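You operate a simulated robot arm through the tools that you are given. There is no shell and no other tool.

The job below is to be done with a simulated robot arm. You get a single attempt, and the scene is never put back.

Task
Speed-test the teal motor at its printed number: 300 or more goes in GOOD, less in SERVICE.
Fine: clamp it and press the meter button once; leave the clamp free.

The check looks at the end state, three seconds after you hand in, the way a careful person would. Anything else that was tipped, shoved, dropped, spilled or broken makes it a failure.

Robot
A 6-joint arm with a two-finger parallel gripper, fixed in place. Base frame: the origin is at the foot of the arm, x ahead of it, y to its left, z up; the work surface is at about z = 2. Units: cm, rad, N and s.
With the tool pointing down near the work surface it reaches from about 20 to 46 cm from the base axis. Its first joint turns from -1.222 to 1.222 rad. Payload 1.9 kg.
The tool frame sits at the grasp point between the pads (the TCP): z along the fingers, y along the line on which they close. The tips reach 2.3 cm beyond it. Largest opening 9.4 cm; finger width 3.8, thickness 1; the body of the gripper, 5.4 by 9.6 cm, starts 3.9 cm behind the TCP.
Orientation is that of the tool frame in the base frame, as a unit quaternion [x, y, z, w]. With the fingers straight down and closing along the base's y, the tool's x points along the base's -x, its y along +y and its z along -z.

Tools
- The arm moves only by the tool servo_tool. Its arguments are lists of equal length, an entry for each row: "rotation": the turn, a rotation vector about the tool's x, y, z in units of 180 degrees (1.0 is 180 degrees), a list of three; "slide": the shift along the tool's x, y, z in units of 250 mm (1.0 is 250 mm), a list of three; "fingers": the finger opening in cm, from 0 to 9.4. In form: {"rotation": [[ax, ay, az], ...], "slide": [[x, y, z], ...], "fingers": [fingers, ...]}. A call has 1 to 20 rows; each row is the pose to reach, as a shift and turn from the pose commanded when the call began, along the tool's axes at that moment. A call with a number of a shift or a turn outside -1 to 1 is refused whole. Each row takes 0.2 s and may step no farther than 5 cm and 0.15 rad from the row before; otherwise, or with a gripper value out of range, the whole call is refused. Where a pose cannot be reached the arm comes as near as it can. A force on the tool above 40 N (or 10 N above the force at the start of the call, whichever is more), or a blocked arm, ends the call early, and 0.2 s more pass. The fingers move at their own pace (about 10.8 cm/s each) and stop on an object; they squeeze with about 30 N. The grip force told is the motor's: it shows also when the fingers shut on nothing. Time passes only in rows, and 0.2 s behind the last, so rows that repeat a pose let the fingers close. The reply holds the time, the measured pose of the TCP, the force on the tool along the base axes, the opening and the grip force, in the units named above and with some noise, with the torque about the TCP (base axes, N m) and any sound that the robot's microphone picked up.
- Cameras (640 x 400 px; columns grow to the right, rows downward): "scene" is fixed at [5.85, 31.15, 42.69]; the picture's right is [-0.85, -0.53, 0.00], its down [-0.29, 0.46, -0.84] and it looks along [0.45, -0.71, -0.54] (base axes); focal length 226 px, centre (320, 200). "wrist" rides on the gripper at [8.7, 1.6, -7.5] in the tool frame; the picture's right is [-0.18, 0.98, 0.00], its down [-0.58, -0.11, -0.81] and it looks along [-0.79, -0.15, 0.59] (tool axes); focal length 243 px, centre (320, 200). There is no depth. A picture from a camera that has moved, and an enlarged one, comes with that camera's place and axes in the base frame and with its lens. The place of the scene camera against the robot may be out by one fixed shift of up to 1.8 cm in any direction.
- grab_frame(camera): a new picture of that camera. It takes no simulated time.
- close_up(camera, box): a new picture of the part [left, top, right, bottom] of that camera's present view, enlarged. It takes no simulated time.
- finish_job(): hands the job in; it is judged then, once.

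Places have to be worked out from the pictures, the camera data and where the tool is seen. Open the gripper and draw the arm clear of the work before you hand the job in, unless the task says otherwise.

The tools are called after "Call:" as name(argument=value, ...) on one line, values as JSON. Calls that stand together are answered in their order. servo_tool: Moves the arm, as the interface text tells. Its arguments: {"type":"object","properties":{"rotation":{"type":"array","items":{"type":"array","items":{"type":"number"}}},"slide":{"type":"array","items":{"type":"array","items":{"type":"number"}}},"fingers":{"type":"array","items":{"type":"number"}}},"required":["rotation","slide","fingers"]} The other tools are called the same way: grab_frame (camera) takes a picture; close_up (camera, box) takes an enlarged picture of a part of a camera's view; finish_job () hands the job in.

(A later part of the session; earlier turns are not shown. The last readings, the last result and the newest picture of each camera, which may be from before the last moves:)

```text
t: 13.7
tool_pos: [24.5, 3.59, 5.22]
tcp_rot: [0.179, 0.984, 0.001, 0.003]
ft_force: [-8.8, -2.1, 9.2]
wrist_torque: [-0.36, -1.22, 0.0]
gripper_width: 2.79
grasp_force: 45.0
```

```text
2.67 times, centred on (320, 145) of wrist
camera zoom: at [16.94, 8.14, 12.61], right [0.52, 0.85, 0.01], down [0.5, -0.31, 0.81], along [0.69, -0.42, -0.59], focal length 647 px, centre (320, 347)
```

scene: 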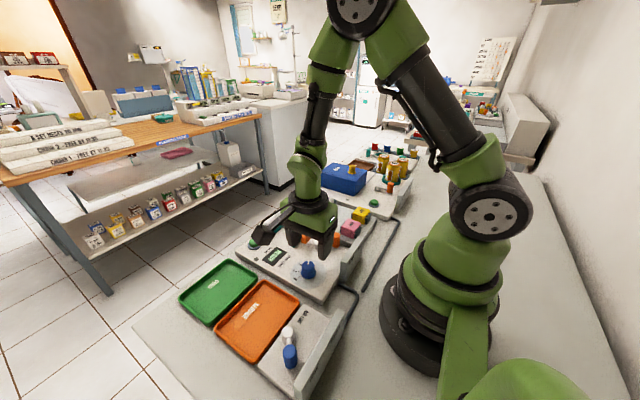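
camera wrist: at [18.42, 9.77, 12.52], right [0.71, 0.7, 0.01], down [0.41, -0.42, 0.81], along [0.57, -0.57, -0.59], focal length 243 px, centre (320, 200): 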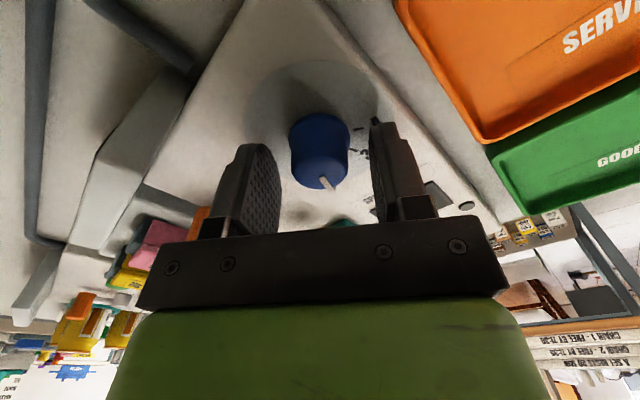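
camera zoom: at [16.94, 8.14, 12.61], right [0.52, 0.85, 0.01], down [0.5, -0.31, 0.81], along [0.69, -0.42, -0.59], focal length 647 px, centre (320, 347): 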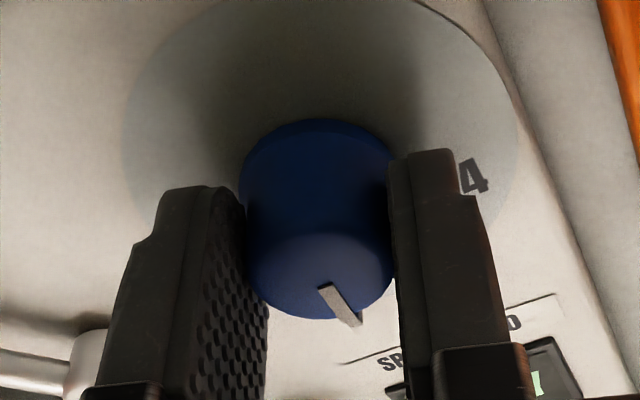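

Torque about z is ≈0, so the load is lateral: the arm is stiff and my TCP is offset from the knob axis by roughly 0.15–0.2 cm, opposite to my last correction. I'll release, shift back and re-grip.

Call:
servo_tool(rotation=[[0, 0, 0], [0, 0, 0], [0, 0, 0], [0, 0, 0], [0, 0, 0], [0, 0, 0]], slide=[[0, 0, 0], [-0.0063, -0.002, 0], [-0.0063, -0.002, 0], [-0.0063, -0.002, 0], [-0.0063, -0.002, 0], [-0.0063, -0.002, 0]], fingers=[4, 4, 4, 3, 2, 2])

Call:
servo_tool(rotation=[[0, 0, -0.01], [0, 0, -0.02]], slide=[[0, 0, 0], [0, 0, 0]], fingers=[2, 2])

```text
t: 15.1
tool_pos: [24.64, 3.49, 5.36]
tcp_rot: [0.179, 0.984, 0.002, 0.003]
ft_force: [4.2, 23.4, -6.3]
wrist_torque: [-0.3, 0.48, -0.03]
gripper_width: 2.8
grasp_force: 45.1
```

```text
t: 15.7
tool_pos: [24.61, 3.51, 5.18]
tcp_rot: [0.154, 0.988, 0.002, 0.004]
ft_force: [1.9, 2.1, -3.5]
wrist_torque: [-0.43, 0.54, -0.02]
gripper_width: 2.8
grasp_force: 45.0
stopped in row 2: the force on the tool passed its limit at 42 N (the readings are from after the stop); the commanded pose is now the measured one
```

The grip now loads along the closing direction. I'll release and re-grip at the relaxed pose to read the centring force before any turn.

Call:
servo_tool(rotation=[[0, 0, 0], [0, 0, 0], [0, 0, 0], [0, 0, 0], [0, 0, 0]], slide=[[0, 0, 0], [0, 0, 0], [0, 0, 0], [0, 0, 0], [0, 0, 0]], fingers=[4, 4, 3, 2, 2])

Call:
close_up(camera="wrist", box=[240, 70, 400, 220])

```text
t: 16.9
tool_pos: [24.64, 3.57, 5.27]
tcp_rot: [0.154, 0.988, 0.002, 0.004]
ft_force: [0.6, 2.3, 1.0]
wrist_torque: [-0.53, 0.23, 0.03]
gripper_width: 2.79
grasp_force: 45.2
```

```text
2.67 times, centred on (320, 145) of wrist
camera zoom: at [16.88, 7.69, 12.53], right [0.47, 0.88, 0.01], down [0.51, -0.28, 0.81], along [0.71, -0.38, -0.59], focal length 647 px, centre (320, 347)
```

zoom: 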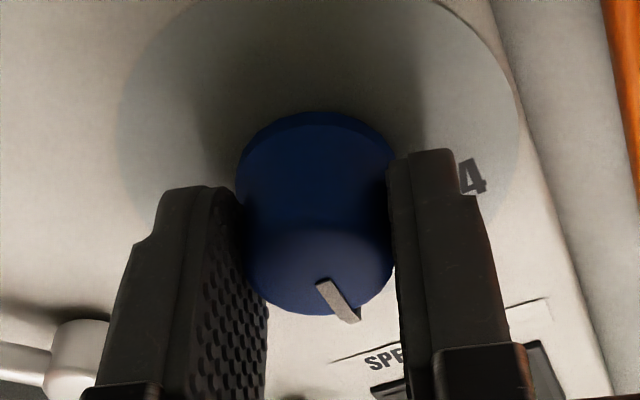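

Now the grip is neutral (forces ≈2 N). Turning a small 3.6° step and reading the force change.

Call:
servo_tool(rotation=[[0, 0, -0.01], [0, 0, -0.02]], slide=[[0, 0, 0], [0, 0, 0]], fingers=[2, 2])

```text
t: 17.5
tool_pos: [24.67, 3.59, 5.21]
tcp_rot: [0.122, 0.992, 0.002, 0.005]
ft_force: [17.2, -12.8, -26.4]
wrist_torque: [-0.53, 0.4, 0.01]
gripper_width: 2.81
grasp_force: 45.1
```

Forces grow quickly because a rigid grip magnifies tiny position errors. I'll ease the finger command to just about the knob width to see whether the grip gets softer.

Call:
servo_tool(rotation=[[0, 0, 0], [0, 0, 0]], slide=[[0, 0, 0], [0, 0, 0]], fingers=[2.78, 2.78])

```text
t: 18.1
tool_pos: [24.55, 3.54, 5.27]
tcp_rot: [0.123, 0.992, 0.003, 0.003]
ft_force: [-0.4, -1.3, 0.1]
wrist_torque: [-0.07, 0.03, -0.05]
gripper_width: 2.81
grasp_force: 1.2
```

With a gentle command the grip drops to ~1 N and the side loads vanish, so the fingers act like a spring. I'll use a light grip (command ≈2.5) and turn further.

Call:
servo_tool(rotation=[[0, 0, 0], [0, 0, 0], [0, 0, -0.03], [0, 0, -0.06], [0, 0, -0.09], [0, 0, -0.12]], slide=[[0, 0, 0], [0, 0, 0], [0, 0, 0], [0, 0, 0], [0, 0, 0], [0, 0, 0]], fingers=[2.5, 2.5, 2.5, 2.5, 2.5, 2.5])

Call:
close_up(camera="wrist", box=[240, 70, 400, 220])

Call:
close_up(camera="scene", box=[260, 230, 360, 305])

```text
t: 19.5
tool_pos: [24.55, 3.69, 5.28]
tcp_rot: [-0.066, 0.998, 0.002, 0.002]
ft_force: [-7.4, 3.5, -20.4]
wrist_torque: [-0.32, 0.59, -0.03]
gripper_width: 2.8
grasp_force: 45.3
```

```text
2.67 times, centred on (320, 145) of wrist
camera zoom: at [15.78, 4.05, 12.58], right [0.05, 1.0, 0.0], down [0.59, -0.03, 0.81], along [0.81, -0.04, -0.59], focal length 647 px, centre (320, 347)
```

zoom: 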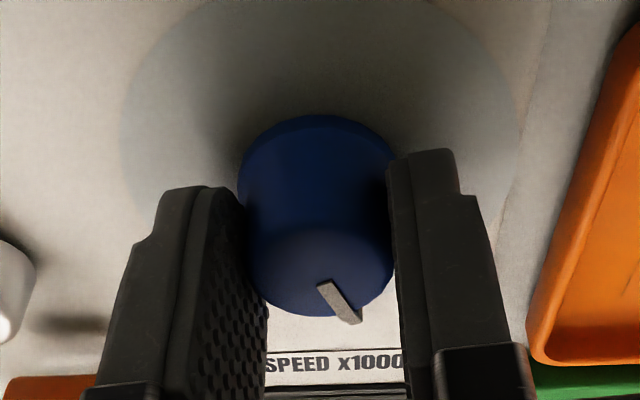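

```text
5.33 times, centred on (310, 268) of scene
camera zoom: at [5.86, 31.16, 42.68], right [-0.85, -0.53, 0.0], down [-0.29, 0.46, -0.84], along [0.45, -0.71, -0.54], focal length 1206 px, centre (373, -160)
```

zoom: 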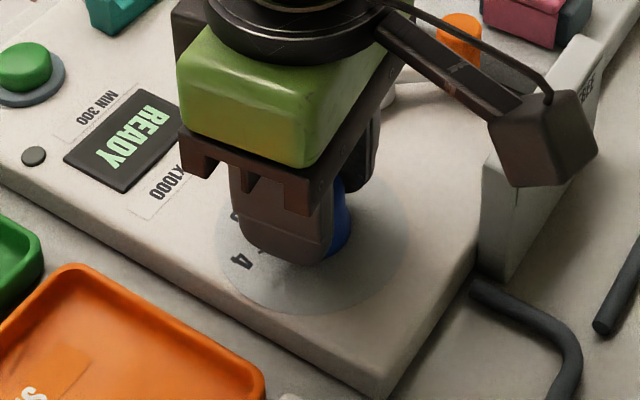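

The pointer now computes to about +26°, right at 3. Relaxing the grip once to shed the load, then turning another 45° toward 4 with a softer grip.

Call:
servo_tool(rotation=[[0, 0, 0], [0, 0, 0], [0, 0, 0], [0, 0, 0]], slide=[[0, 0, 0], [0, 0, 0], [0, 0, 0], [0, 0, 0]], fingers=[2.85, 2.85, 2.7, 2.7])

Call:
close_up(camera="wrist", box=[240, 70, 400, 220])

```text
t: 20.5
tool_pos: [24.58, 3.52, 5.33]
tcp_rot: [-0.065, 0.998, 0.001, 0.004]
ft_force: [0.3, 2.5, -0.2]
wrist_torque: [0.04, 0.0, -0.03]
gripper_width: 2.86
grasp_force: 1.7
```

```text
2.67 times, centred on (320, 145) of wrist
camera zoom: at [15.83, 4.05, 12.6], right [0.05, 1.0, 0.0], down [0.58, -0.03, 0.81], along [0.81, -0.04, -0.58], focal length 647 px, centre (320, 347)
```

zoom: 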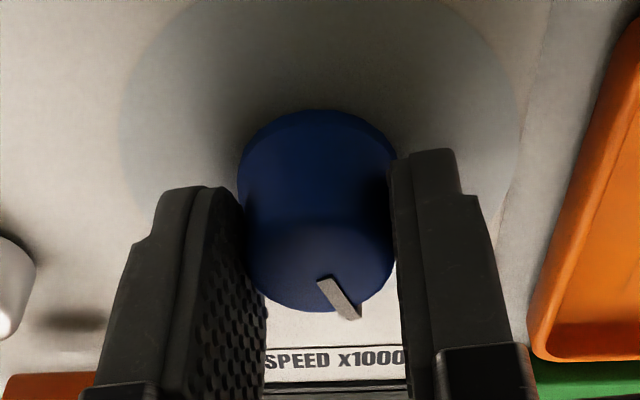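

Load is shed and the pointer still sits at 3. Turning 45° more with the finger command at 2.6.

Call:
servo_tool(rotation=[[0, 0, 0], [0, 0, -0.03], [0, 0, -0.06], [0, 0, -0.09], [0, 0, -0.12], [0, 0, -0.15], [0, 0, -0.18], [0, 0, -0.21], [0, 0, -0.24]], slide=[[0, 0, 0], [0, 0, 0], [0, 0, 0], [0, 0, 0], [0, 0, 0], [0, 0, 0], [0, 0, 0], [0, 0, 0], [0, 0, 0]], fingers=[2.6, 2.6, 2.6, 2.6, 2.6, 2.6, 2.6, 2.6, 2.6])

Call:
close_up(camera="wrist", box=[240, 70, 400, 220])

Call:
close_up(camera="scene", box=[260, 230, 360, 305])

```text
t: 22.5
tool_pos: [24.62, 3.6, 5.12]
tcp_rot: [-0.428, 0.904, 0.001, 0.004]
ft_force: [-6.2, 10.1, 2.0]
wrist_torque: [0.27, 0.2, -0.1]
gripper_width: 3.14
grasp_force: 5.3
```

```text
2.67 times, centred on (320, 145) of wrist
camera zoom: at [17.91, -2.12, 12.49], right [-0.65, 0.76, 0.0], down [0.45, 0.38, 0.81], along [0.62, 0.52, -0.59], focal length 647 px, centre (320, 347)
```

zoom: 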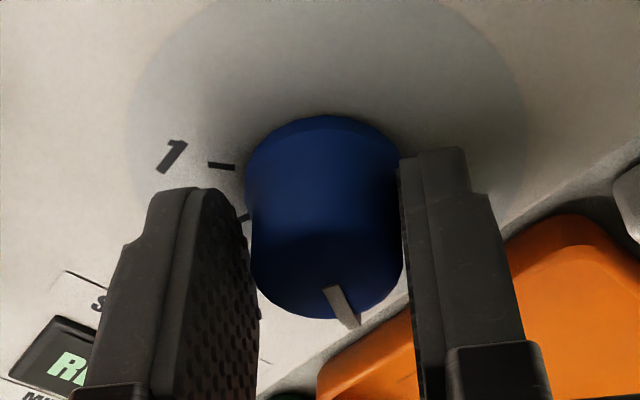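

```text
5.33 times, centred on (310, 268) of scene
camera zoom: at [5.85, 31.15, 42.69], right [-0.85, -0.53, 0.0], down [-0.29, 0.46, -0.84], along [0.45, -0.71, -0.54], focal length 1206 px, centre (373, -160)
```

zoom: 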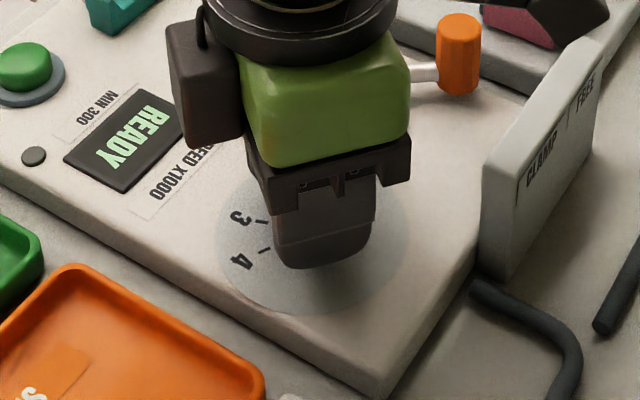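

The pointer now computes to about 65°, at the 4 mark. Opening the fingers and rising a few cm to verify where the dial settles.

Call:
servo_tool(rotation=[[0, 0, 0], [0, 0, 0], [0, 0, 0], [0, 0, 0]], slide=[[0, 0, 0], [0, 0, 0], [0, 0, -0.1], [0, 0, -0.24]], fingers=[5, 5, 5, 5])

Call:
close_up(camera="wrist", box=[240, 40, 400, 160])

Call:
close_up(camera="scene", box=[260, 230, 360, 305])

```text
t: 23.5
tool_pos: [24.64, 3.76, 11.07]
tcp_rot: [-0.428, 0.904, -0.001, 0.004]
ft_force: [-1.0, 0.3, -0.4]
wrist_torque: [0.02, -0.01, 0.0]
gripper_width: 5.02
grasp_force: 0.0
```

```text
3.33 times, centred on (320, 100) of wrist
camera zoom: at [17.96, -1.98, 18.35], right [-0.64, 0.77, 0.0], down [0.45, 0.38, 0.81], along [0.62, 0.52, -0.58], focal length 809 px, centre (320, 533)
```

zoom: 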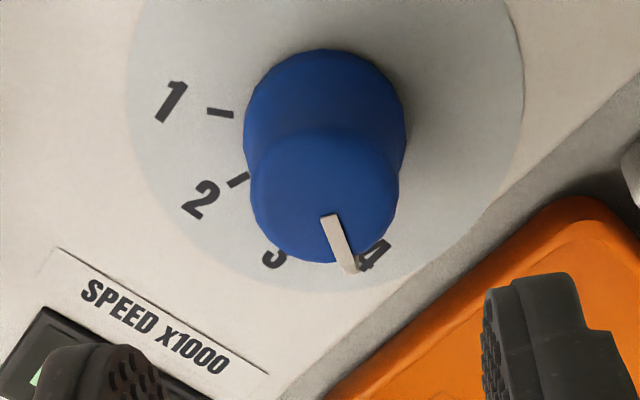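

```text
5.33 times, centred on (310, 268) of scene
camera zoom: at [5.85, 31.15, 42.69], right [-0.85, -0.53, 0.0], down [-0.29, 0.46, -0.84], along [0.45, -0.71, -0.54], focal length 1206 px, centre (373, -160)
```

zoom: 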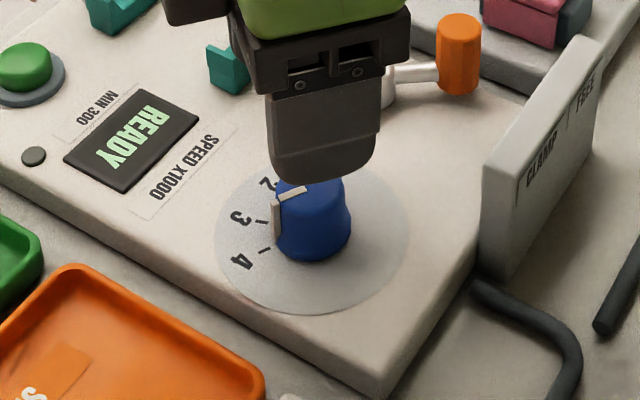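

From both cameras the pointer reads about +60°, mirroring the −60° it read at "1", so it looks like 4. I'll turn back to the nominal yaw and rise for a straight-behind check of the dial.

Call:
servo_tool(rotation=[[0, 0, 0.04], [0, 0, 0.08], [0, 0, 0.12], [0, 0, 0.16], [0, 0, 0.2], [0, 0, 0.24], [0, 0, 0.2816]], slide=[[0.02, 0.006, -0.04], [0.04, 0.012, -0.08], [0.06, 0.018, -0.12], [0.08, 0.024, -0.16], [0.1, 0.03, -0.2], [0.12, 0.036, -0.24], [0.1436, 0.043, -0.28]], fingers=[6, 7, 7, 7, 7, 7, 7])

Call:
close_up(camera="wrist", box=[240, 0, 420, 120])

Call:
close_up(camera="scene", box=[265, 235, 345, 305])

```text
t: 25.1
tool_pos: [21.41, 1.44, 18.19]
tcp_rot: [0.002, 1.0, 0.001, 0.005]
ft_force: [-0.4, -0.3, 0.3]
wrist_torque: [0.03, -0.03, 0.01]
gripper_width: 7.0
grasp_force: 0.1
```

```text
3.33 times, centred on (330, 60) of wrist
camera zoom: at [12.79, 3.03, 25.47], right [0.19, 0.98, 0.0], down [0.57, -0.11, 0.81], along [0.8, -0.15, -0.59], focal length 809 px, centre (287, 667)
```

zoom: 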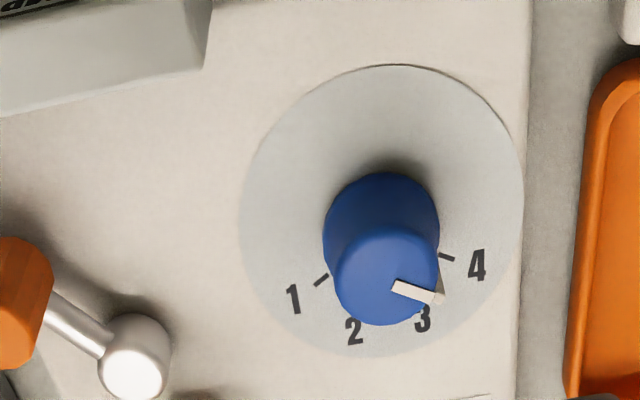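

```text
5.71 times, centred on (305, 270) of scene
camera zoom: at [5.85, 31.15, 42.69], right [-0.85, -0.53, 0.0], down [-0.29, 0.46, -0.84], along [0.45, -0.71, -0.54], focal length 1292 px, centre (406, -200)
```

zoom: 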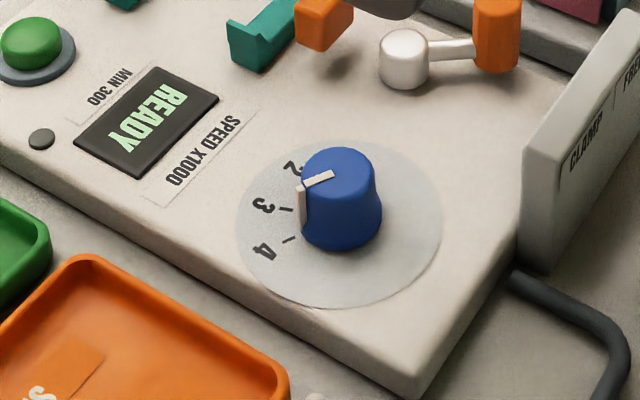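

The pointer is parallel to the "4" tick, so the dial is set to 4. Next I'll hover over the teal motor at about (36.5, -13.6), and correct the small tool tilt on the way.

Call:
servo_tool(rotation=[[0, 0.001, 0], [0, 0.002, 0], [0, 0.003, 0], [0, 0.003, 0], [0, 0.003, 0], [0, 0.003, 0]], slide=[[-0.1, -0.1, 0.04], [-0.2, -0.2, 0.08], [-0.3, -0.3, 0.12], [-0.4, -0.4, 0.16], [-0.5, -0.5, 0.2], [-0.6, -0.6, 0.248]], fingers=[7, 7, 7, 7, 7, 6.5])

Call:
grab_frame(camera="wrist")

Call:
close_up(camera="wrist", box=[230, 50, 410, 180])

Call:
close_up(camera="scene", box=[260, 150, 360, 230])

```text
t: 26.5
tool_pos: [36.6, -13.58, 12.0]
tcp_rot: [0.0, 1.0, 0.0, -0.001]
ft_force: [-0.1, 0.2, -0.2]
wrist_torque: [0.0, 0.01, -0.02]
gripper_width: 6.51
grasp_force: 0.1
```

```text
taken
camera wrist: at [27.92, -11.99, 19.43], right [0.18, 0.98, 0.0], down [0.58, -0.11, 0.81], along [0.79, -0.15, -0.59], focal length 243 px, centre (320, 200)
```

wrist: 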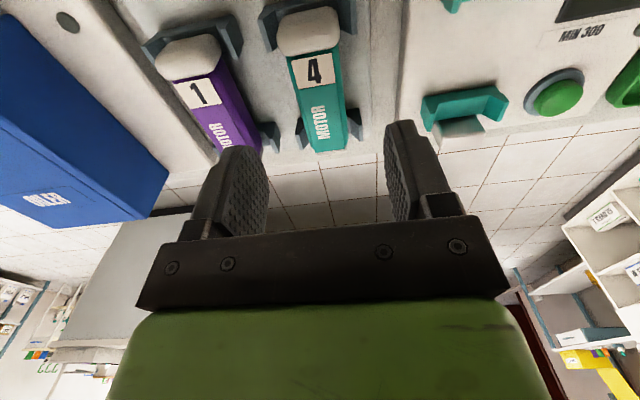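

```text
3.08 times, centred on (320, 115) of wrist
camera zoom: at [27.92, -11.99, 19.43], right [0.18, 0.98, 0.0], down [0.58, -0.11, 0.81], along [0.79, -0.15, -0.59], focal length 746 px, centre (320, 462)
```

zoom: 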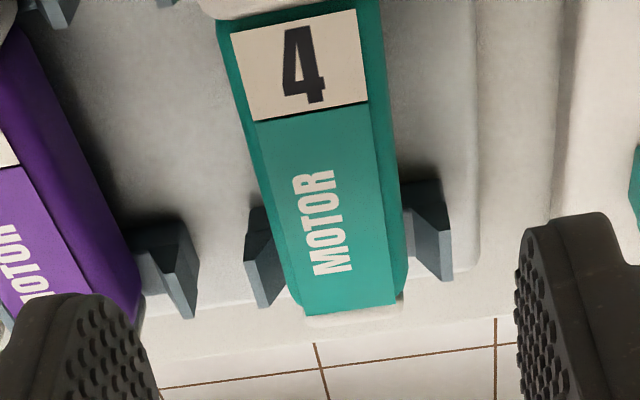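

```text
5.00 times, centred on (310, 190) of scene
camera zoom: at [5.85, 31.16, 42.69], right [-0.85, -0.53, 0.0], down [-0.29, 0.46, -0.84], along [0.45, -0.71, -0.54], focal length 1131 px, centre (370, 250)
```

zoom: 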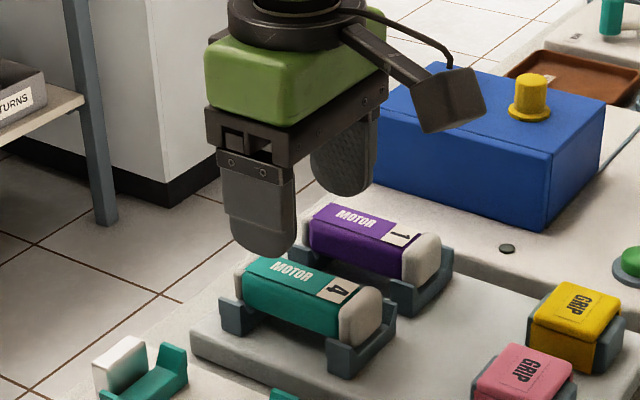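

The teal motor is centred under the gripper (y≈-13.6). Descending to z≈5.2 and closing on its body.

Call:
servo_tool(rotation=[[0, 0, 0], [0, 0, 0], [0, 0, 0], [0, 0, 0], [0, 0, 0]], slide=[[0, -0.002, 0.1], [0, -0.002, 0.18], [0, -0.002, 0.23], [0, -0.002, 0.272], [0, -0.002, 0.272]], fingers=[6.2, 6, 6, 6, 6])

Call:
grab_frame(camera="wrist")

Call:
close_up(camera="scene", box=[260, 170, 360, 240])

```text
t: 27.7
tool_pos: [36.29, -13.56, 5.07]
tcp_rot: [-0.001, 1.0, 0.001, 0.0]
ft_force: [-0.3, 0.3, 0.7]
wrist_torque: [0.02, 0.0, -0.04]
gripper_width: 5.99
grasp_force: 0.0
```

```text
taken
camera wrist: at [27.7, -11.99, 12.47], right [0.18, 0.98, 0.0], down [0.58, -0.11, 0.81], along [0.79, -0.15, -0.59], focal length 243 px, centre (320, 200)
```

wrist: 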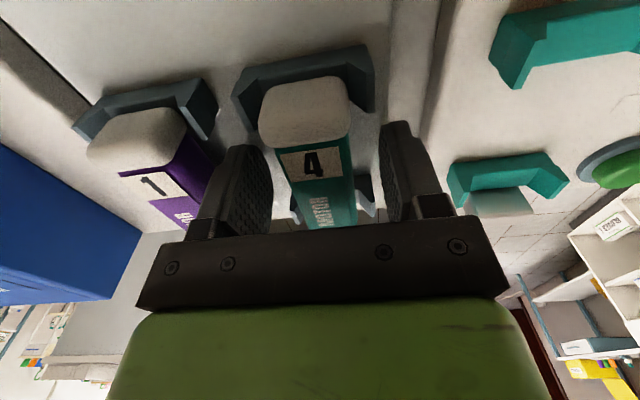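

```text
5.71 times, centred on (310, 205) of scene
camera zoom: at [5.85, 31.15, 42.69], right [-0.85, -0.53, 0.0], down [-0.29, 0.46, -0.84], along [0.45, -0.71, -0.54], focal length 1292 px, centre (377, 171)
```

zoom: 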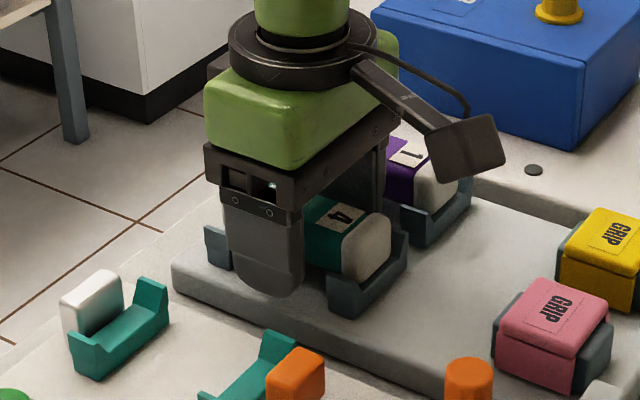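

The fingers straddle the motor cleanly with no contact force. Closing the grip.

Call:
servo_tool(rotation=[[0, 0, 0], [0, 0, 0], [0, 0, 0], [0, 0, 0]], slide=[[0, 0, 0], [0, 0, 0], [0, 0, 0], [0, 0, 0]], fingers=[4, 2.2, 2.2, 2.2])

```text
t: 28.7
tool_pos: [36.23, -13.63, 5.08]
tcp_rot: [0.0, 1.0, 0.002, -0.001]
ft_force: [0.6, -0.1, 0.5]
wrist_torque: [0.02, -0.01, -0.01]
gripper_width: 2.96
grasp_force: 29.5
```

Gripped at 2.96 cm width. Lifting straight up 7 cm and checking.

Call:
servo_tool(rotation=[[0, 0, 0], [0, 0, 0], [0, 0, 0], [0, 0, 0]], slide=[[0, 0, -0.04], [0, 0, -0.12], [0, 0, -0.2], [0, 0, -0.28]], fingers=[2.2, 2.2, 2.2, 2.2])

Call:
grab_frame(camera="wrist")

Call:
close_up(camera="scene", box=[250, 150, 370, 240])

```text
t: 29.7
tool_pos: [36.5, -13.42, 12.37]
tcp_rot: [0.0, 1.0, 0.001, 0.0]
ft_force: [0.4, -0.6, -0.9]
wrist_torque: [-0.03, 0.02, 0.03]
gripper_width: 2.94
grasp_force: 30.0
```

```text
taken
camera wrist: at [27.76, -11.85, 19.7], right [0.18, 0.98, 0.0], down [0.58, -0.11, 0.81], along [0.79, -0.15, -0.59], focal length 243 px, centre (320, 200)
```

wrist: 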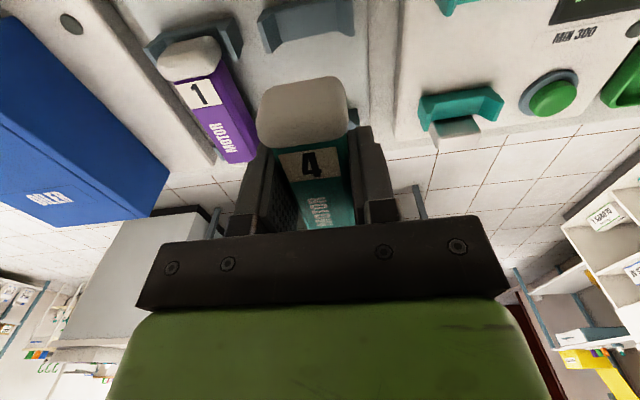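

```text
4.44 times, centred on (310, 195) of scene
camera zoom: at [5.85, 31.15, 42.69], right [-0.85, -0.53, 0.0], down [-0.29, 0.46, -0.84], along [0.45, -0.71, -0.54], focal length 1005 px, centre (364, 222)
```

zoom: 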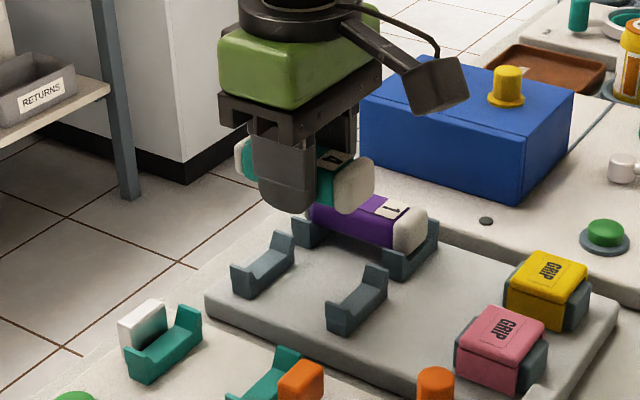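

Motor lifted cleanly and the purple one is undisturbed. Moving across +y to above the tester cradle (y≈-3.65) at the same height.

Call:
servo_tool(rotation=[[0, 0, 0], [0, 0, 0], [0, 0, 0], [0, 0, 0]], slide=[[0, 0.1, 0], [0, 0.2, 0], [0, 0.3, 0], [0, 0.399, 0]], fingers=[2.2, 2.2, 2.2, 2.2])

Call:
grab_frame(camera="wrist")

Call:
close_up(camera="wrist", box=[220, 0, 420, 160])

Call:
close_up(camera="scene", box=[240, 170, 360, 270])

```text
t: 30.7
tool_pos: [36.33, -3.48, 12.39]
tcp_rot: [0.0, 1.0, 0.0, -0.001]
ft_force: [0.4, 0.6, -1.7]
wrist_torque: [0.0, -0.03, -0.03]
gripper_width: 2.97
grasp_force: 29.9
```

```text
taken
camera wrist: at [27.7, -1.9, 19.77], right [0.18, 0.98, 0.0], down [0.58, -0.11, 0.81], along [0.79, -0.15, -0.59], focal length 243 px, centre (320, 200)
```

wrist: 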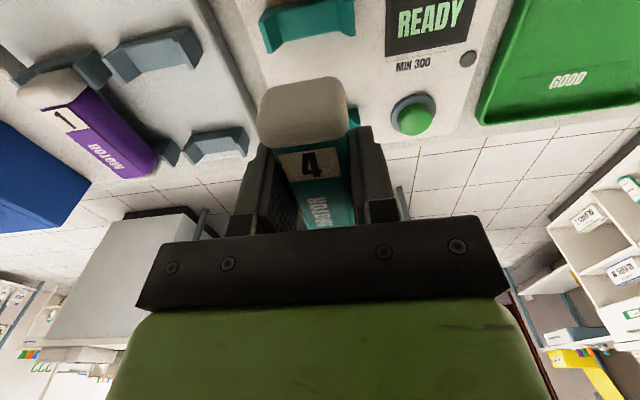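

```text
2.50 times, centred on (320, 80) of wrist
camera zoom: at [27.7, -1.9, 19.77], right [0.18, 0.98, 0.0], down [0.58, -0.11, 0.81], along [0.79, -0.15, -0.59], focal length 606 px, centre (320, 500)
```

zoom: 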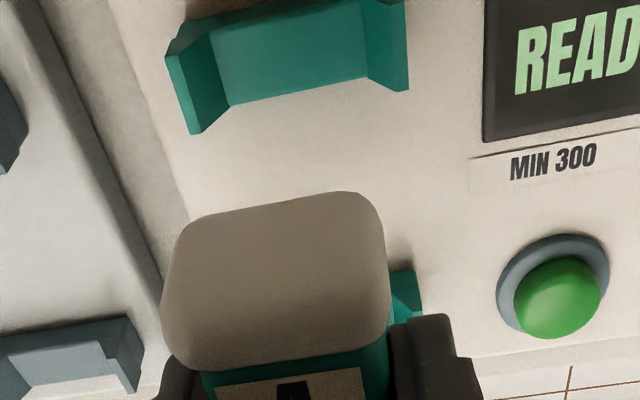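

```text
4.00 times, centred on (300, 220) of scene
camera zoom: at [5.85, 31.15, 42.69], right [-0.85, -0.53, 0.0], down [-0.29, 0.46, -0.84], along [0.45, -0.71, -0.54], focal length 904 px, centre (400, 120)
```

zoom: 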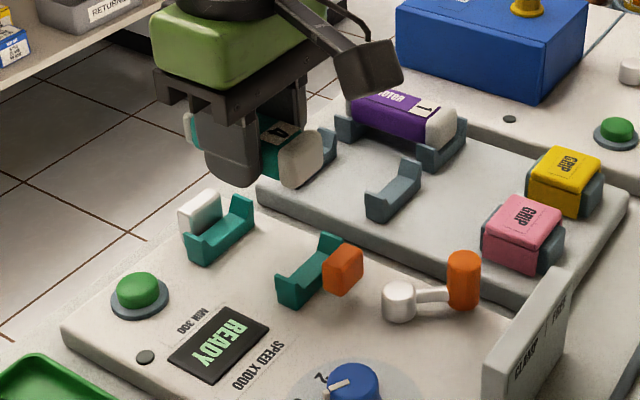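

In the image, the cradle's near support sits at the same pixel spot as the rack support did before, so y and x alignment match. Lowering most of the way with a small −x bias to centre between jaw and stop, then checking.

Call:
servo_tool(rotation=[[0, 0, 0], [0, 0, 0], [0, 0, 0], [0, 0, 0]], slide=[[0.004, 0, 0.08], [0.004, 0, 0.15], [0.004, 0, 0.2], [0.004, 0, 0.22]], fingers=[2.2, 2.2, 2.2, 2.2])

Call:
grab_frame(camera="wrist")

Call:
close_up(camera="wrist", box=[220, 20, 420, 180])

Call:
close_up(camera="scene", box=[250, 190, 350, 265])

```text
t: 31.7
tool_pos: [36.27, -3.65, 6.73]
tcp_rot: [0.0, 1.0, 0.001, 0.0]
ft_force: [0.3, 0.1, -0.8]
wrist_torque: [0.04, 0.0, 0.04]
gripper_width: 2.95
grasp_force: 29.6
```

```text
taken
camera wrist: at [27.72, -2.04, 14.18], right [0.18, 0.98, 0.0], down [0.58, -0.11, 0.81], along [0.79, -0.15, -0.59], focal length 243 px, centre (320, 200)
```

wrist: 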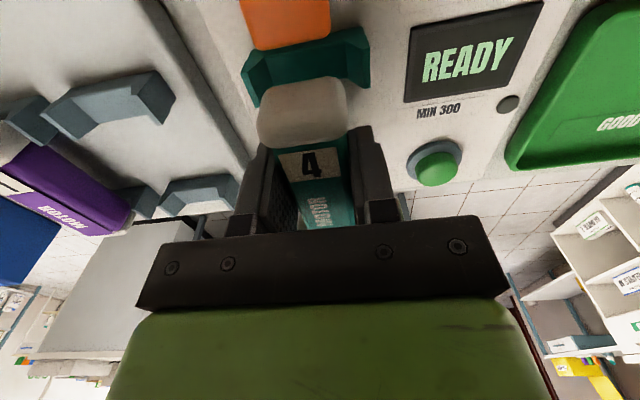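

```text
2.50 times, centred on (320, 100) of wrist
camera zoom: at [27.72, -2.04, 14.18], right [0.18, 0.98, 0.0], down [0.58, -0.11, 0.81], along [0.79, -0.15, -0.59], focal length 606 px, centre (320, 450)
```

zoom: 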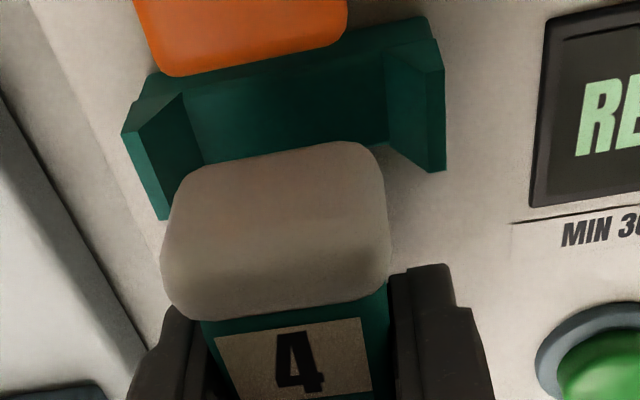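

```text
5.33 times, centred on (300, 228) of scene
camera zoom: at [5.85, 31.15, 42.69], right [-0.85, -0.53, 0.0], down [-0.29, 0.46, -0.84], along [0.45, -0.71, -0.54], focal length 1206 px, centre (427, 53)
```

zoom: 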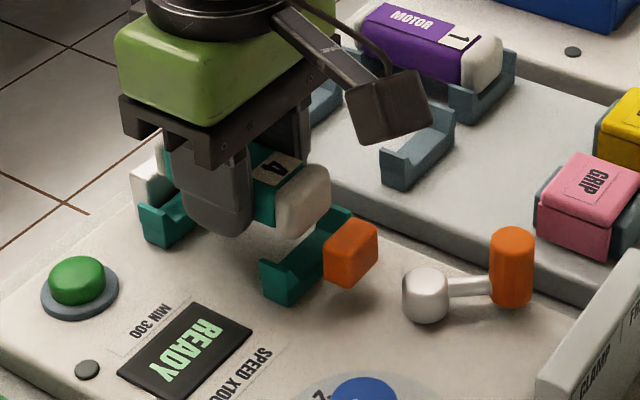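

Motor centre y≈-3.56 and cradle centre y≈-3.51, so they agree within 0.05 cm. Lowering the last 1.5 cm slowly.

Call:
servo_tool(rotation=[[0, 0, 0], [0, 0, 0], [0, 0, 0], [0, 0, 0], [0, 0, 0]], slide=[[0, 0.002, 0.015], [0, 0.002, 0.03], [0, 0.002, 0.042], [0, 0.002, 0.052], [0, 0.002, 0.058]], fingers=[2.2, 2.2, 2.2, 2.2, 2.2])

Call:
close_up(camera="wrist", box=[220, 20, 420, 180])

Call:
close_up(camera="scene", box=[250, 190, 350, 265])

```text
t: 32.9
tool_pos: [36.45, -3.57, 5.25]
tcp_rot: [0.0, 1.0, 0.001, 0.0]
ft_force: [0.4, -0.3, -0.9]
wrist_torque: [0.0, 0.03, 0.04]
gripper_width: 2.94
grasp_force: 30.5
```

```text
2.50 times, centred on (320, 100) of wrist
camera zoom: at [27.78, -2.02, 12.68], right [0.18, 0.98, 0.0], down [0.58, -0.11, 0.81], along [0.79, -0.15, -0.59], focal length 606 px, centre (320, 450)
```

zoom: 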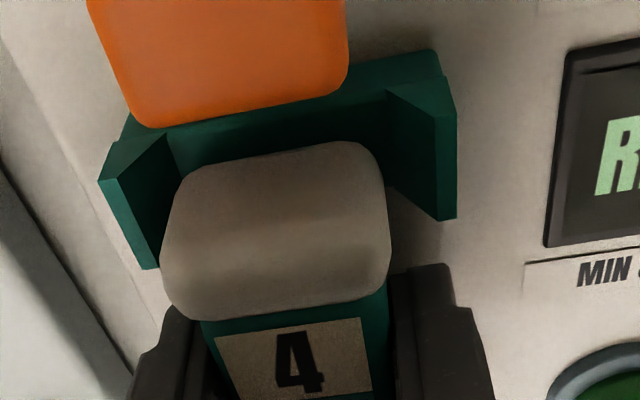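

```text
5.33 times, centred on (300, 228) of scene
camera zoom: at [5.85, 31.15, 42.69], right [-0.85, -0.53, 0.0], down [-0.29, 0.46, -0.84], along [0.45, -0.71, -0.54], focal length 1206 px, centre (427, 53)
```

zoom: 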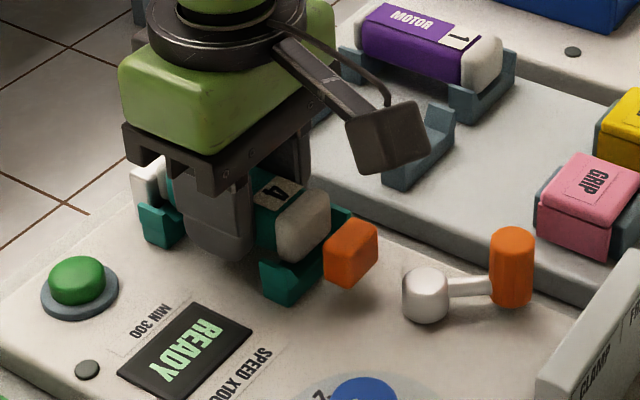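

No contact yet; compared with the rack picture the cradle floor looks about 0.3 cm lower. Descending in small steps while watching the vertical force.

Call:
servo_tool(rotation=[[0, 0, 0], [0, 0, 0]], slide=[[0, 0, 0.004], [0, 0, 0.008]], fingers=[2.2, 2.2])

```text
t: 33.5
tool_pos: [36.38, -3.62, 5.06]
tcp_rot: [0.0, 1.0, 0.002, -0.001]
ft_force: [-1.2, -0.3, -0.9]
wrist_torque: [-0.02, 0.03, 0.01]
gripper_width: 2.95
grasp_force: 30.1
```

Still free. Another 0.1 cm.

Call:
servo_tool(rotation=[[0, 0, 0], [0, 0, 0]], slide=[[0, 0, 0.003], [0, 0, 0.005]], fingers=[2.2, 2.2])

Call:
close_up(camera="wrist", box=[220, 20, 420, 180])

Call:
close_up(camera="scene", box=[265, 200, 335, 255])

```text
t: 34.1
tool_pos: [36.43, -3.6, 5.04]
tcp_rot: [0.0, 1.0, 0.002, 0.0]
ft_force: [-3.8, 1.7, 12.2]
wrist_torque: [-0.1, 0.16, -0.07]
gripper_width: 2.95
grasp_force: 30.4
```

```text
2.50 times, centred on (320, 100) of wrist
camera zoom: at [27.85, -1.97, 12.48], right [0.18, 0.98, 0.0], down [0.58, -0.11, 0.81], along [0.79, -0.15, -0.59], focal length 606 px, centre (320, 450)
```

zoom: 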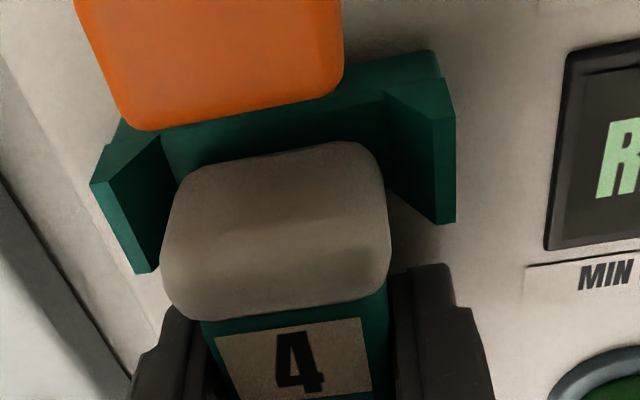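

```text
7.27 times, centred on (300, 228) of scene
camera zoom: at [5.85, 31.16, 42.69], right [-0.85, -0.53, 0.0], down [-0.29, 0.46, -0.84], along [0.45, -0.71, -0.54], focal length 1644 px, centre (466, 0)
```

zoom: 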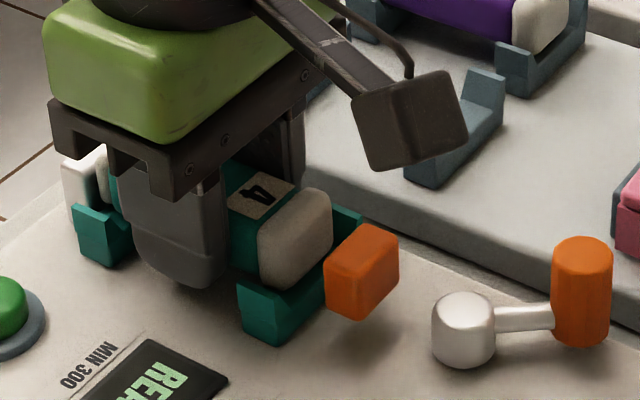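

Contact at 12 N: the motor is seated in the cradle. Opening the fingers modestly and rising straight up.

Call:
servo_tool(rotation=[[0, 0, 0], [0, 0, 0], [0, 0, 0], [0, 0, 0], [0, 0, 0], [0, 0, 0]], slide=[[0, 0, 0], [0, 0, 0], [0, 0, -0.03], [0, 0, -0.12], [0, 0, -0.24], [0, 0, -0.36]], fingers=[4.6, 4.6, 4.6, 4.6, 4.6, 4.6])

Call:
grab_frame(camera="wrist")

Call:
close_up(camera="scene", box=[250, 190, 350, 265])

Call:
close_up(camera="wrist", box=[230, 0, 410, 140])

```text
t: 35.5
tool_pos: [36.41, -3.67, 13.95]
tcp_rot: [0.0, 1.0, 0.002, -0.001]
ft_force: [0.7, 0.0, -0.1]
wrist_torque: [0.0, -0.01, -0.02]
gripper_width: 4.62
grasp_force: 0.1
```

```text
taken
camera wrist: at [27.78, -2.17, 21.3], right [0.18, 0.98, 0.0], down [0.58, -0.11, 0.81], along [0.79, -0.15, -0.59], focal length 243 px, centre (320, 200)
```

wrist: 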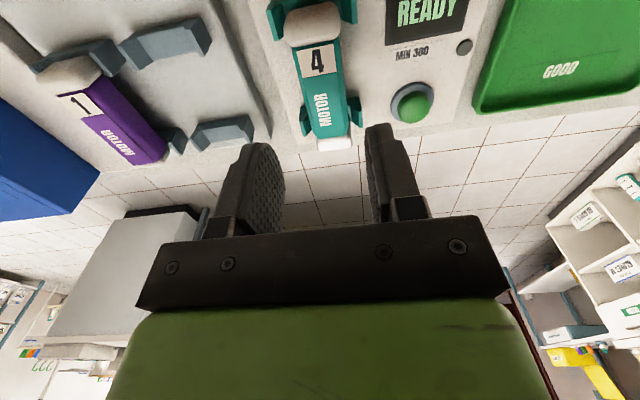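

```text
5.33 times, centred on (300, 228) of scene
camera zoom: at [5.85, 31.15, 42.69], right [-0.85, -0.53, 0.0], down [-0.29, 0.46, -0.84], along [0.45, -0.71, -0.54], focal length 1206 px, centre (427, 53)
```

zoom: 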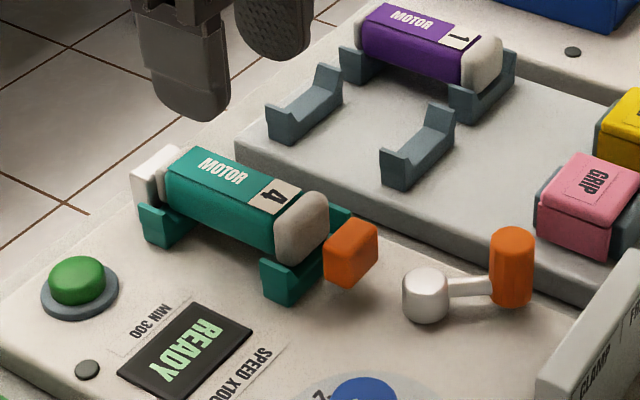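

```text
2.86 times, centred on (320, 70) of wrist
camera zoom: at [27.78, -2.17, 21.3], right [0.18, 0.98, 0.0], down [0.58, -0.11, 0.81], along [0.79, -0.15, -0.59], focal length 693 px, centre (320, 571)
```

zoom: 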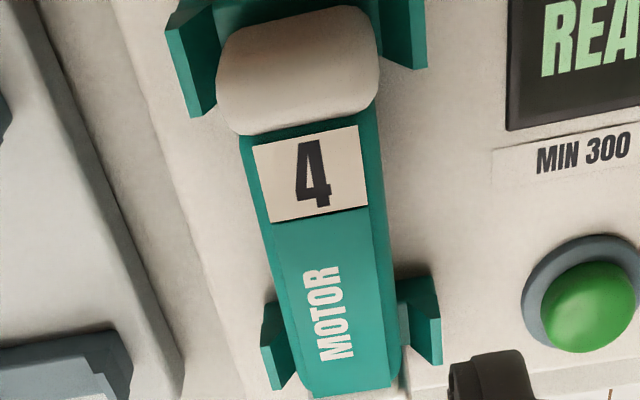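

The motor sits properly in the cradle. Now I'll look closely at the clamp lever from just behind it before moving it.

Call:
servo_tool(rotation=[[0, 0, 0], [0, 0, 0], [0, 0, 0]], slide=[[0.15, -0.02, 0], [0.3, -0.04, 0], [0.456, -0.056, 0]], fingers=[4.6, 4.6, 4.6])

Call:
grab_frame(camera="wrist")

Call:
close_up(camera="wrist", box=[200, 0, 400, 150])

Call:
close_up(camera="scene", box=[300, 205, 380, 275])

```text
t: 36.3
tool_pos: [24.82, -5.1, 14.18]
tcp_rot: [-0.001, 1.0, 0.001, 0.001]
ft_force: [-0.5, 0.4, 0.3]
wrist_torque: [-0.02, -0.03, -0.04]
gripper_width: 4.59
grasp_force: 0.2
```

```text
taken
camera wrist: at [16.23, -3.46, 21.56], right [0.18, 0.98, 0.0], down [0.58, -0.11, 0.81], along [0.79, -0.15, -0.59], focal length 243 px, centre (320, 200)
```

wrist: 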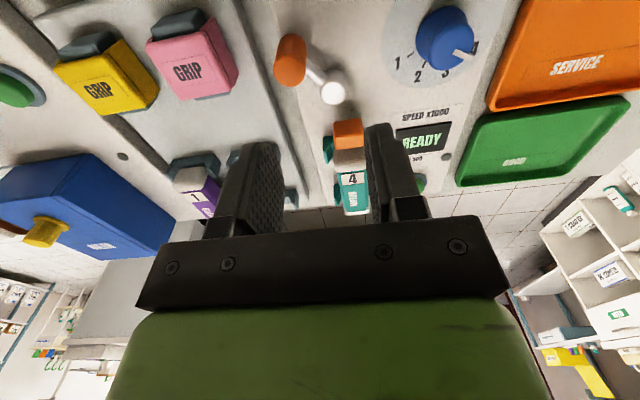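

```text
2.67 times, centred on (300, 75) of wrist
camera zoom: at [16.23, -3.46, 21.56], right [0.18, 0.98, 0.0], down [0.58, -0.11, 0.81], along [0.79, -0.15, -0.59], focal length 647 px, centre (373, 533)
```

zoom: 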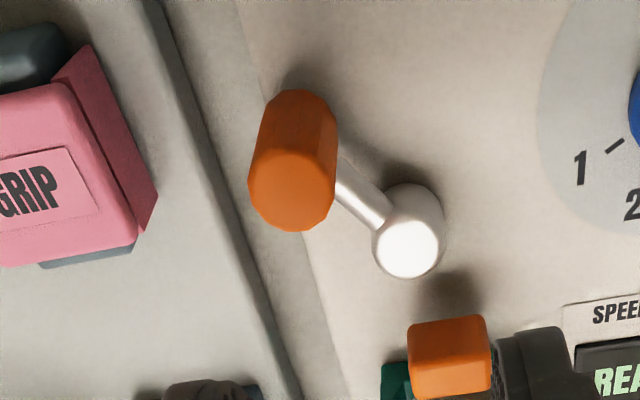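

```text
5.71 times, centred on (340, 240) of scene
camera zoom: at [5.85, 31.15, 42.69], right [-0.85, -0.53, 0.0], down [-0.29, 0.46, -0.84], along [0.45, -0.71, -0.54], focal length 1292 px, centre (206, -29)
```

zoom: 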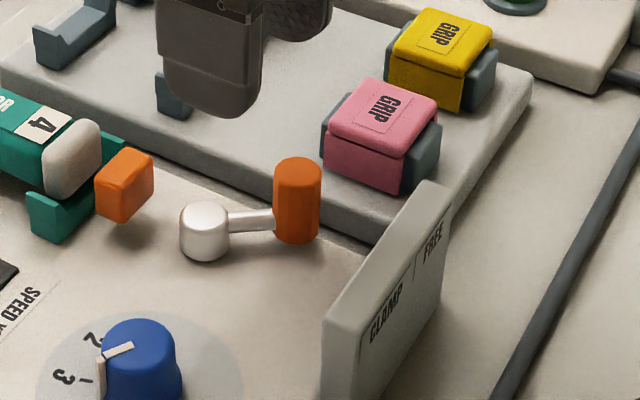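

Handle top is at about (23.65, -6.9, 5.2) and the pivot at (26.4, -4.33), giving a radius of about 3.8. I'll straddle the handle loosely with the tips above the lever bar, starting with a hover right above it.

Call:
servo_tool(rotation=[[0, 0, 0], [0, 0, 0], [0, 0, 0]], slide=[[0.03, -0.04, 0.05], [0.06, -0.076, 0.13], [0.06, -0.076, 0.2]], fingers=[3.6, 3.6, 3.6])

Call:
grab_frame(camera="wrist")

Call:
close_up(camera="wrist", box=[240, 60, 400, 200])

Call:
close_up(camera="scene", box=[300, 195, 390, 275])

```text
t: 37.1
tool_pos: [23.49, -6.95, 8.9]
tcp_rot: [0.0, 1.0, 0.001, -0.001]
ft_force: [0.2, -0.4, -0.6]
wrist_torque: [-0.01, -0.01, -0.01]
gripper_width: 3.59
grasp_force: 0.0
```

```text
taken
camera wrist: at [14.94, -5.37, 16.3], right [0.18, 0.98, 0.0], down [0.58, -0.11, 0.81], along [0.79, -0.15, -0.59], focal length 243 px, centre (320, 200)
```

wrist: 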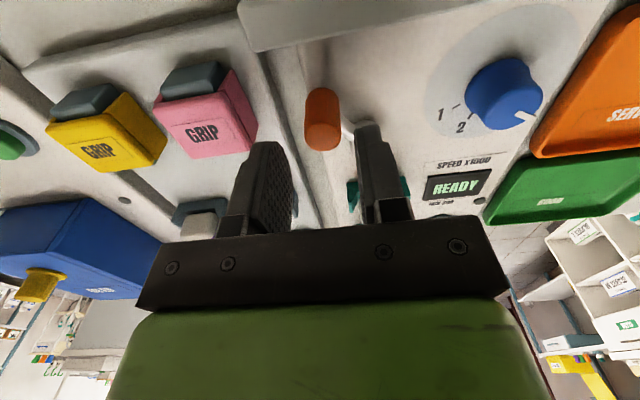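

```text
2.86 times, centred on (320, 130) of wrist
camera zoom: at [14.94, -5.37, 16.3], right [0.18, 0.98, 0.0], down [0.58, -0.11, 0.81], along [0.79, -0.15, -0.59], focal length 693 px, centre (320, 400)
```

zoom: 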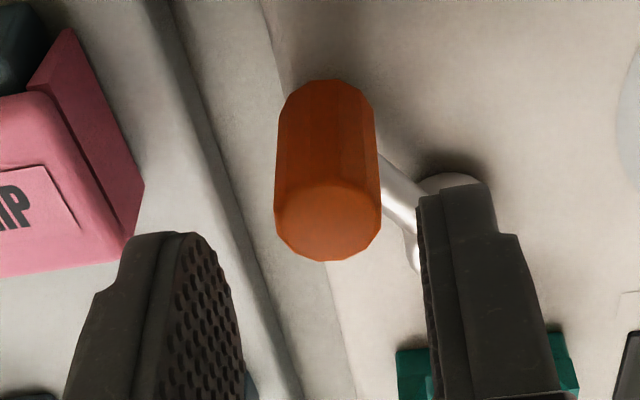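

```text
5.00 times, centred on (345, 235) of scene
camera zoom: at [5.85, 31.15, 42.69], right [-0.85, -0.53, 0.0], down [-0.29, 0.46, -0.84], along [0.45, -0.71, -0.54], focal length 1131 px, centre (195, 25)
```

zoom: 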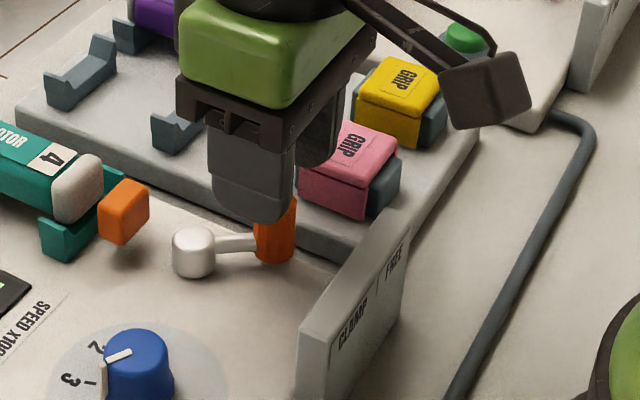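

The handle is centred between the fingers, about 0.15 cm to +y. Descending to z≈6.3 and narrowing the fingers to a loose cage.

Call:
servo_tool(rotation=[[0, 0, 0], [0, 0, 0], [0, 0, 0], [0, 0, 0]], slide=[[-0.004, 0.005, 0.06], [-0.004, 0.005, 0.105], [-0.004, 0.005, 0.105], [-0.004, 0.005, 0.105]], fingers=[3.6, 3.6, 2.4, 2.4])

Call:
grab_frame(camera="wrist")

Call:
close_up(camera="scene", box=[300, 195, 390, 275])

```text
t: 38.1
tool_pos: [23.66, -6.87, 6.35]
tcp_rot: [0.0, 1.0, 0.001, 0.0]
ft_force: [0.1, 0.2, -0.9]
wrist_torque: [0.01, 0.0, -0.02]
gripper_width: 2.39
grasp_force: 0.1
```

```text
taken
camera wrist: at [15.0, -5.18, 13.71], right [0.18, 0.98, 0.0], down [0.58, -0.11, 0.81], along [0.79, -0.15, -0.59], focal length 243 px, centre (320, 200)
```

wrist: 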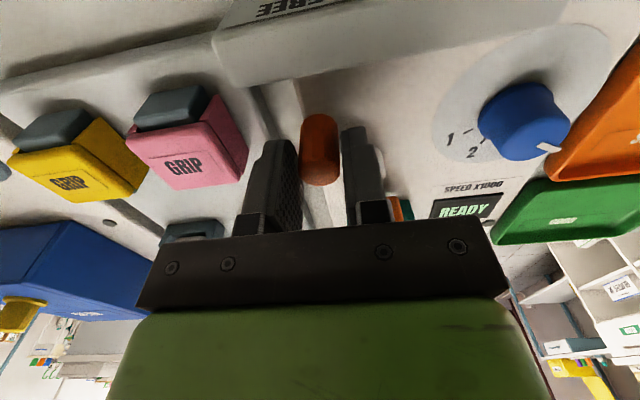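

```text
5.00 times, centred on (345, 235) of scene
camera zoom: at [5.85, 31.15, 42.69], right [-0.85, -0.53, 0.0], down [-0.29, 0.46, -0.84], along [0.45, -0.71, -0.54], focal length 1131 px, centre (195, 25)
```

zoom: 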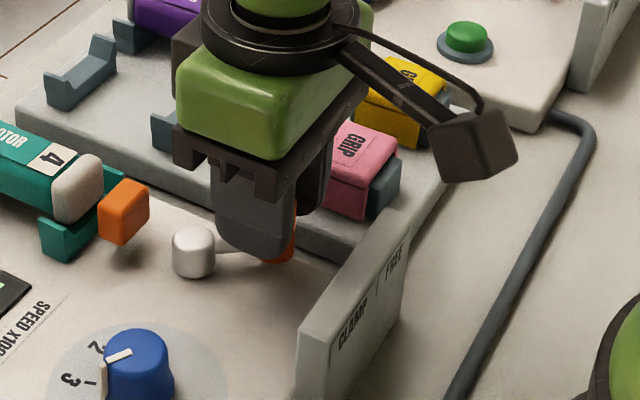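

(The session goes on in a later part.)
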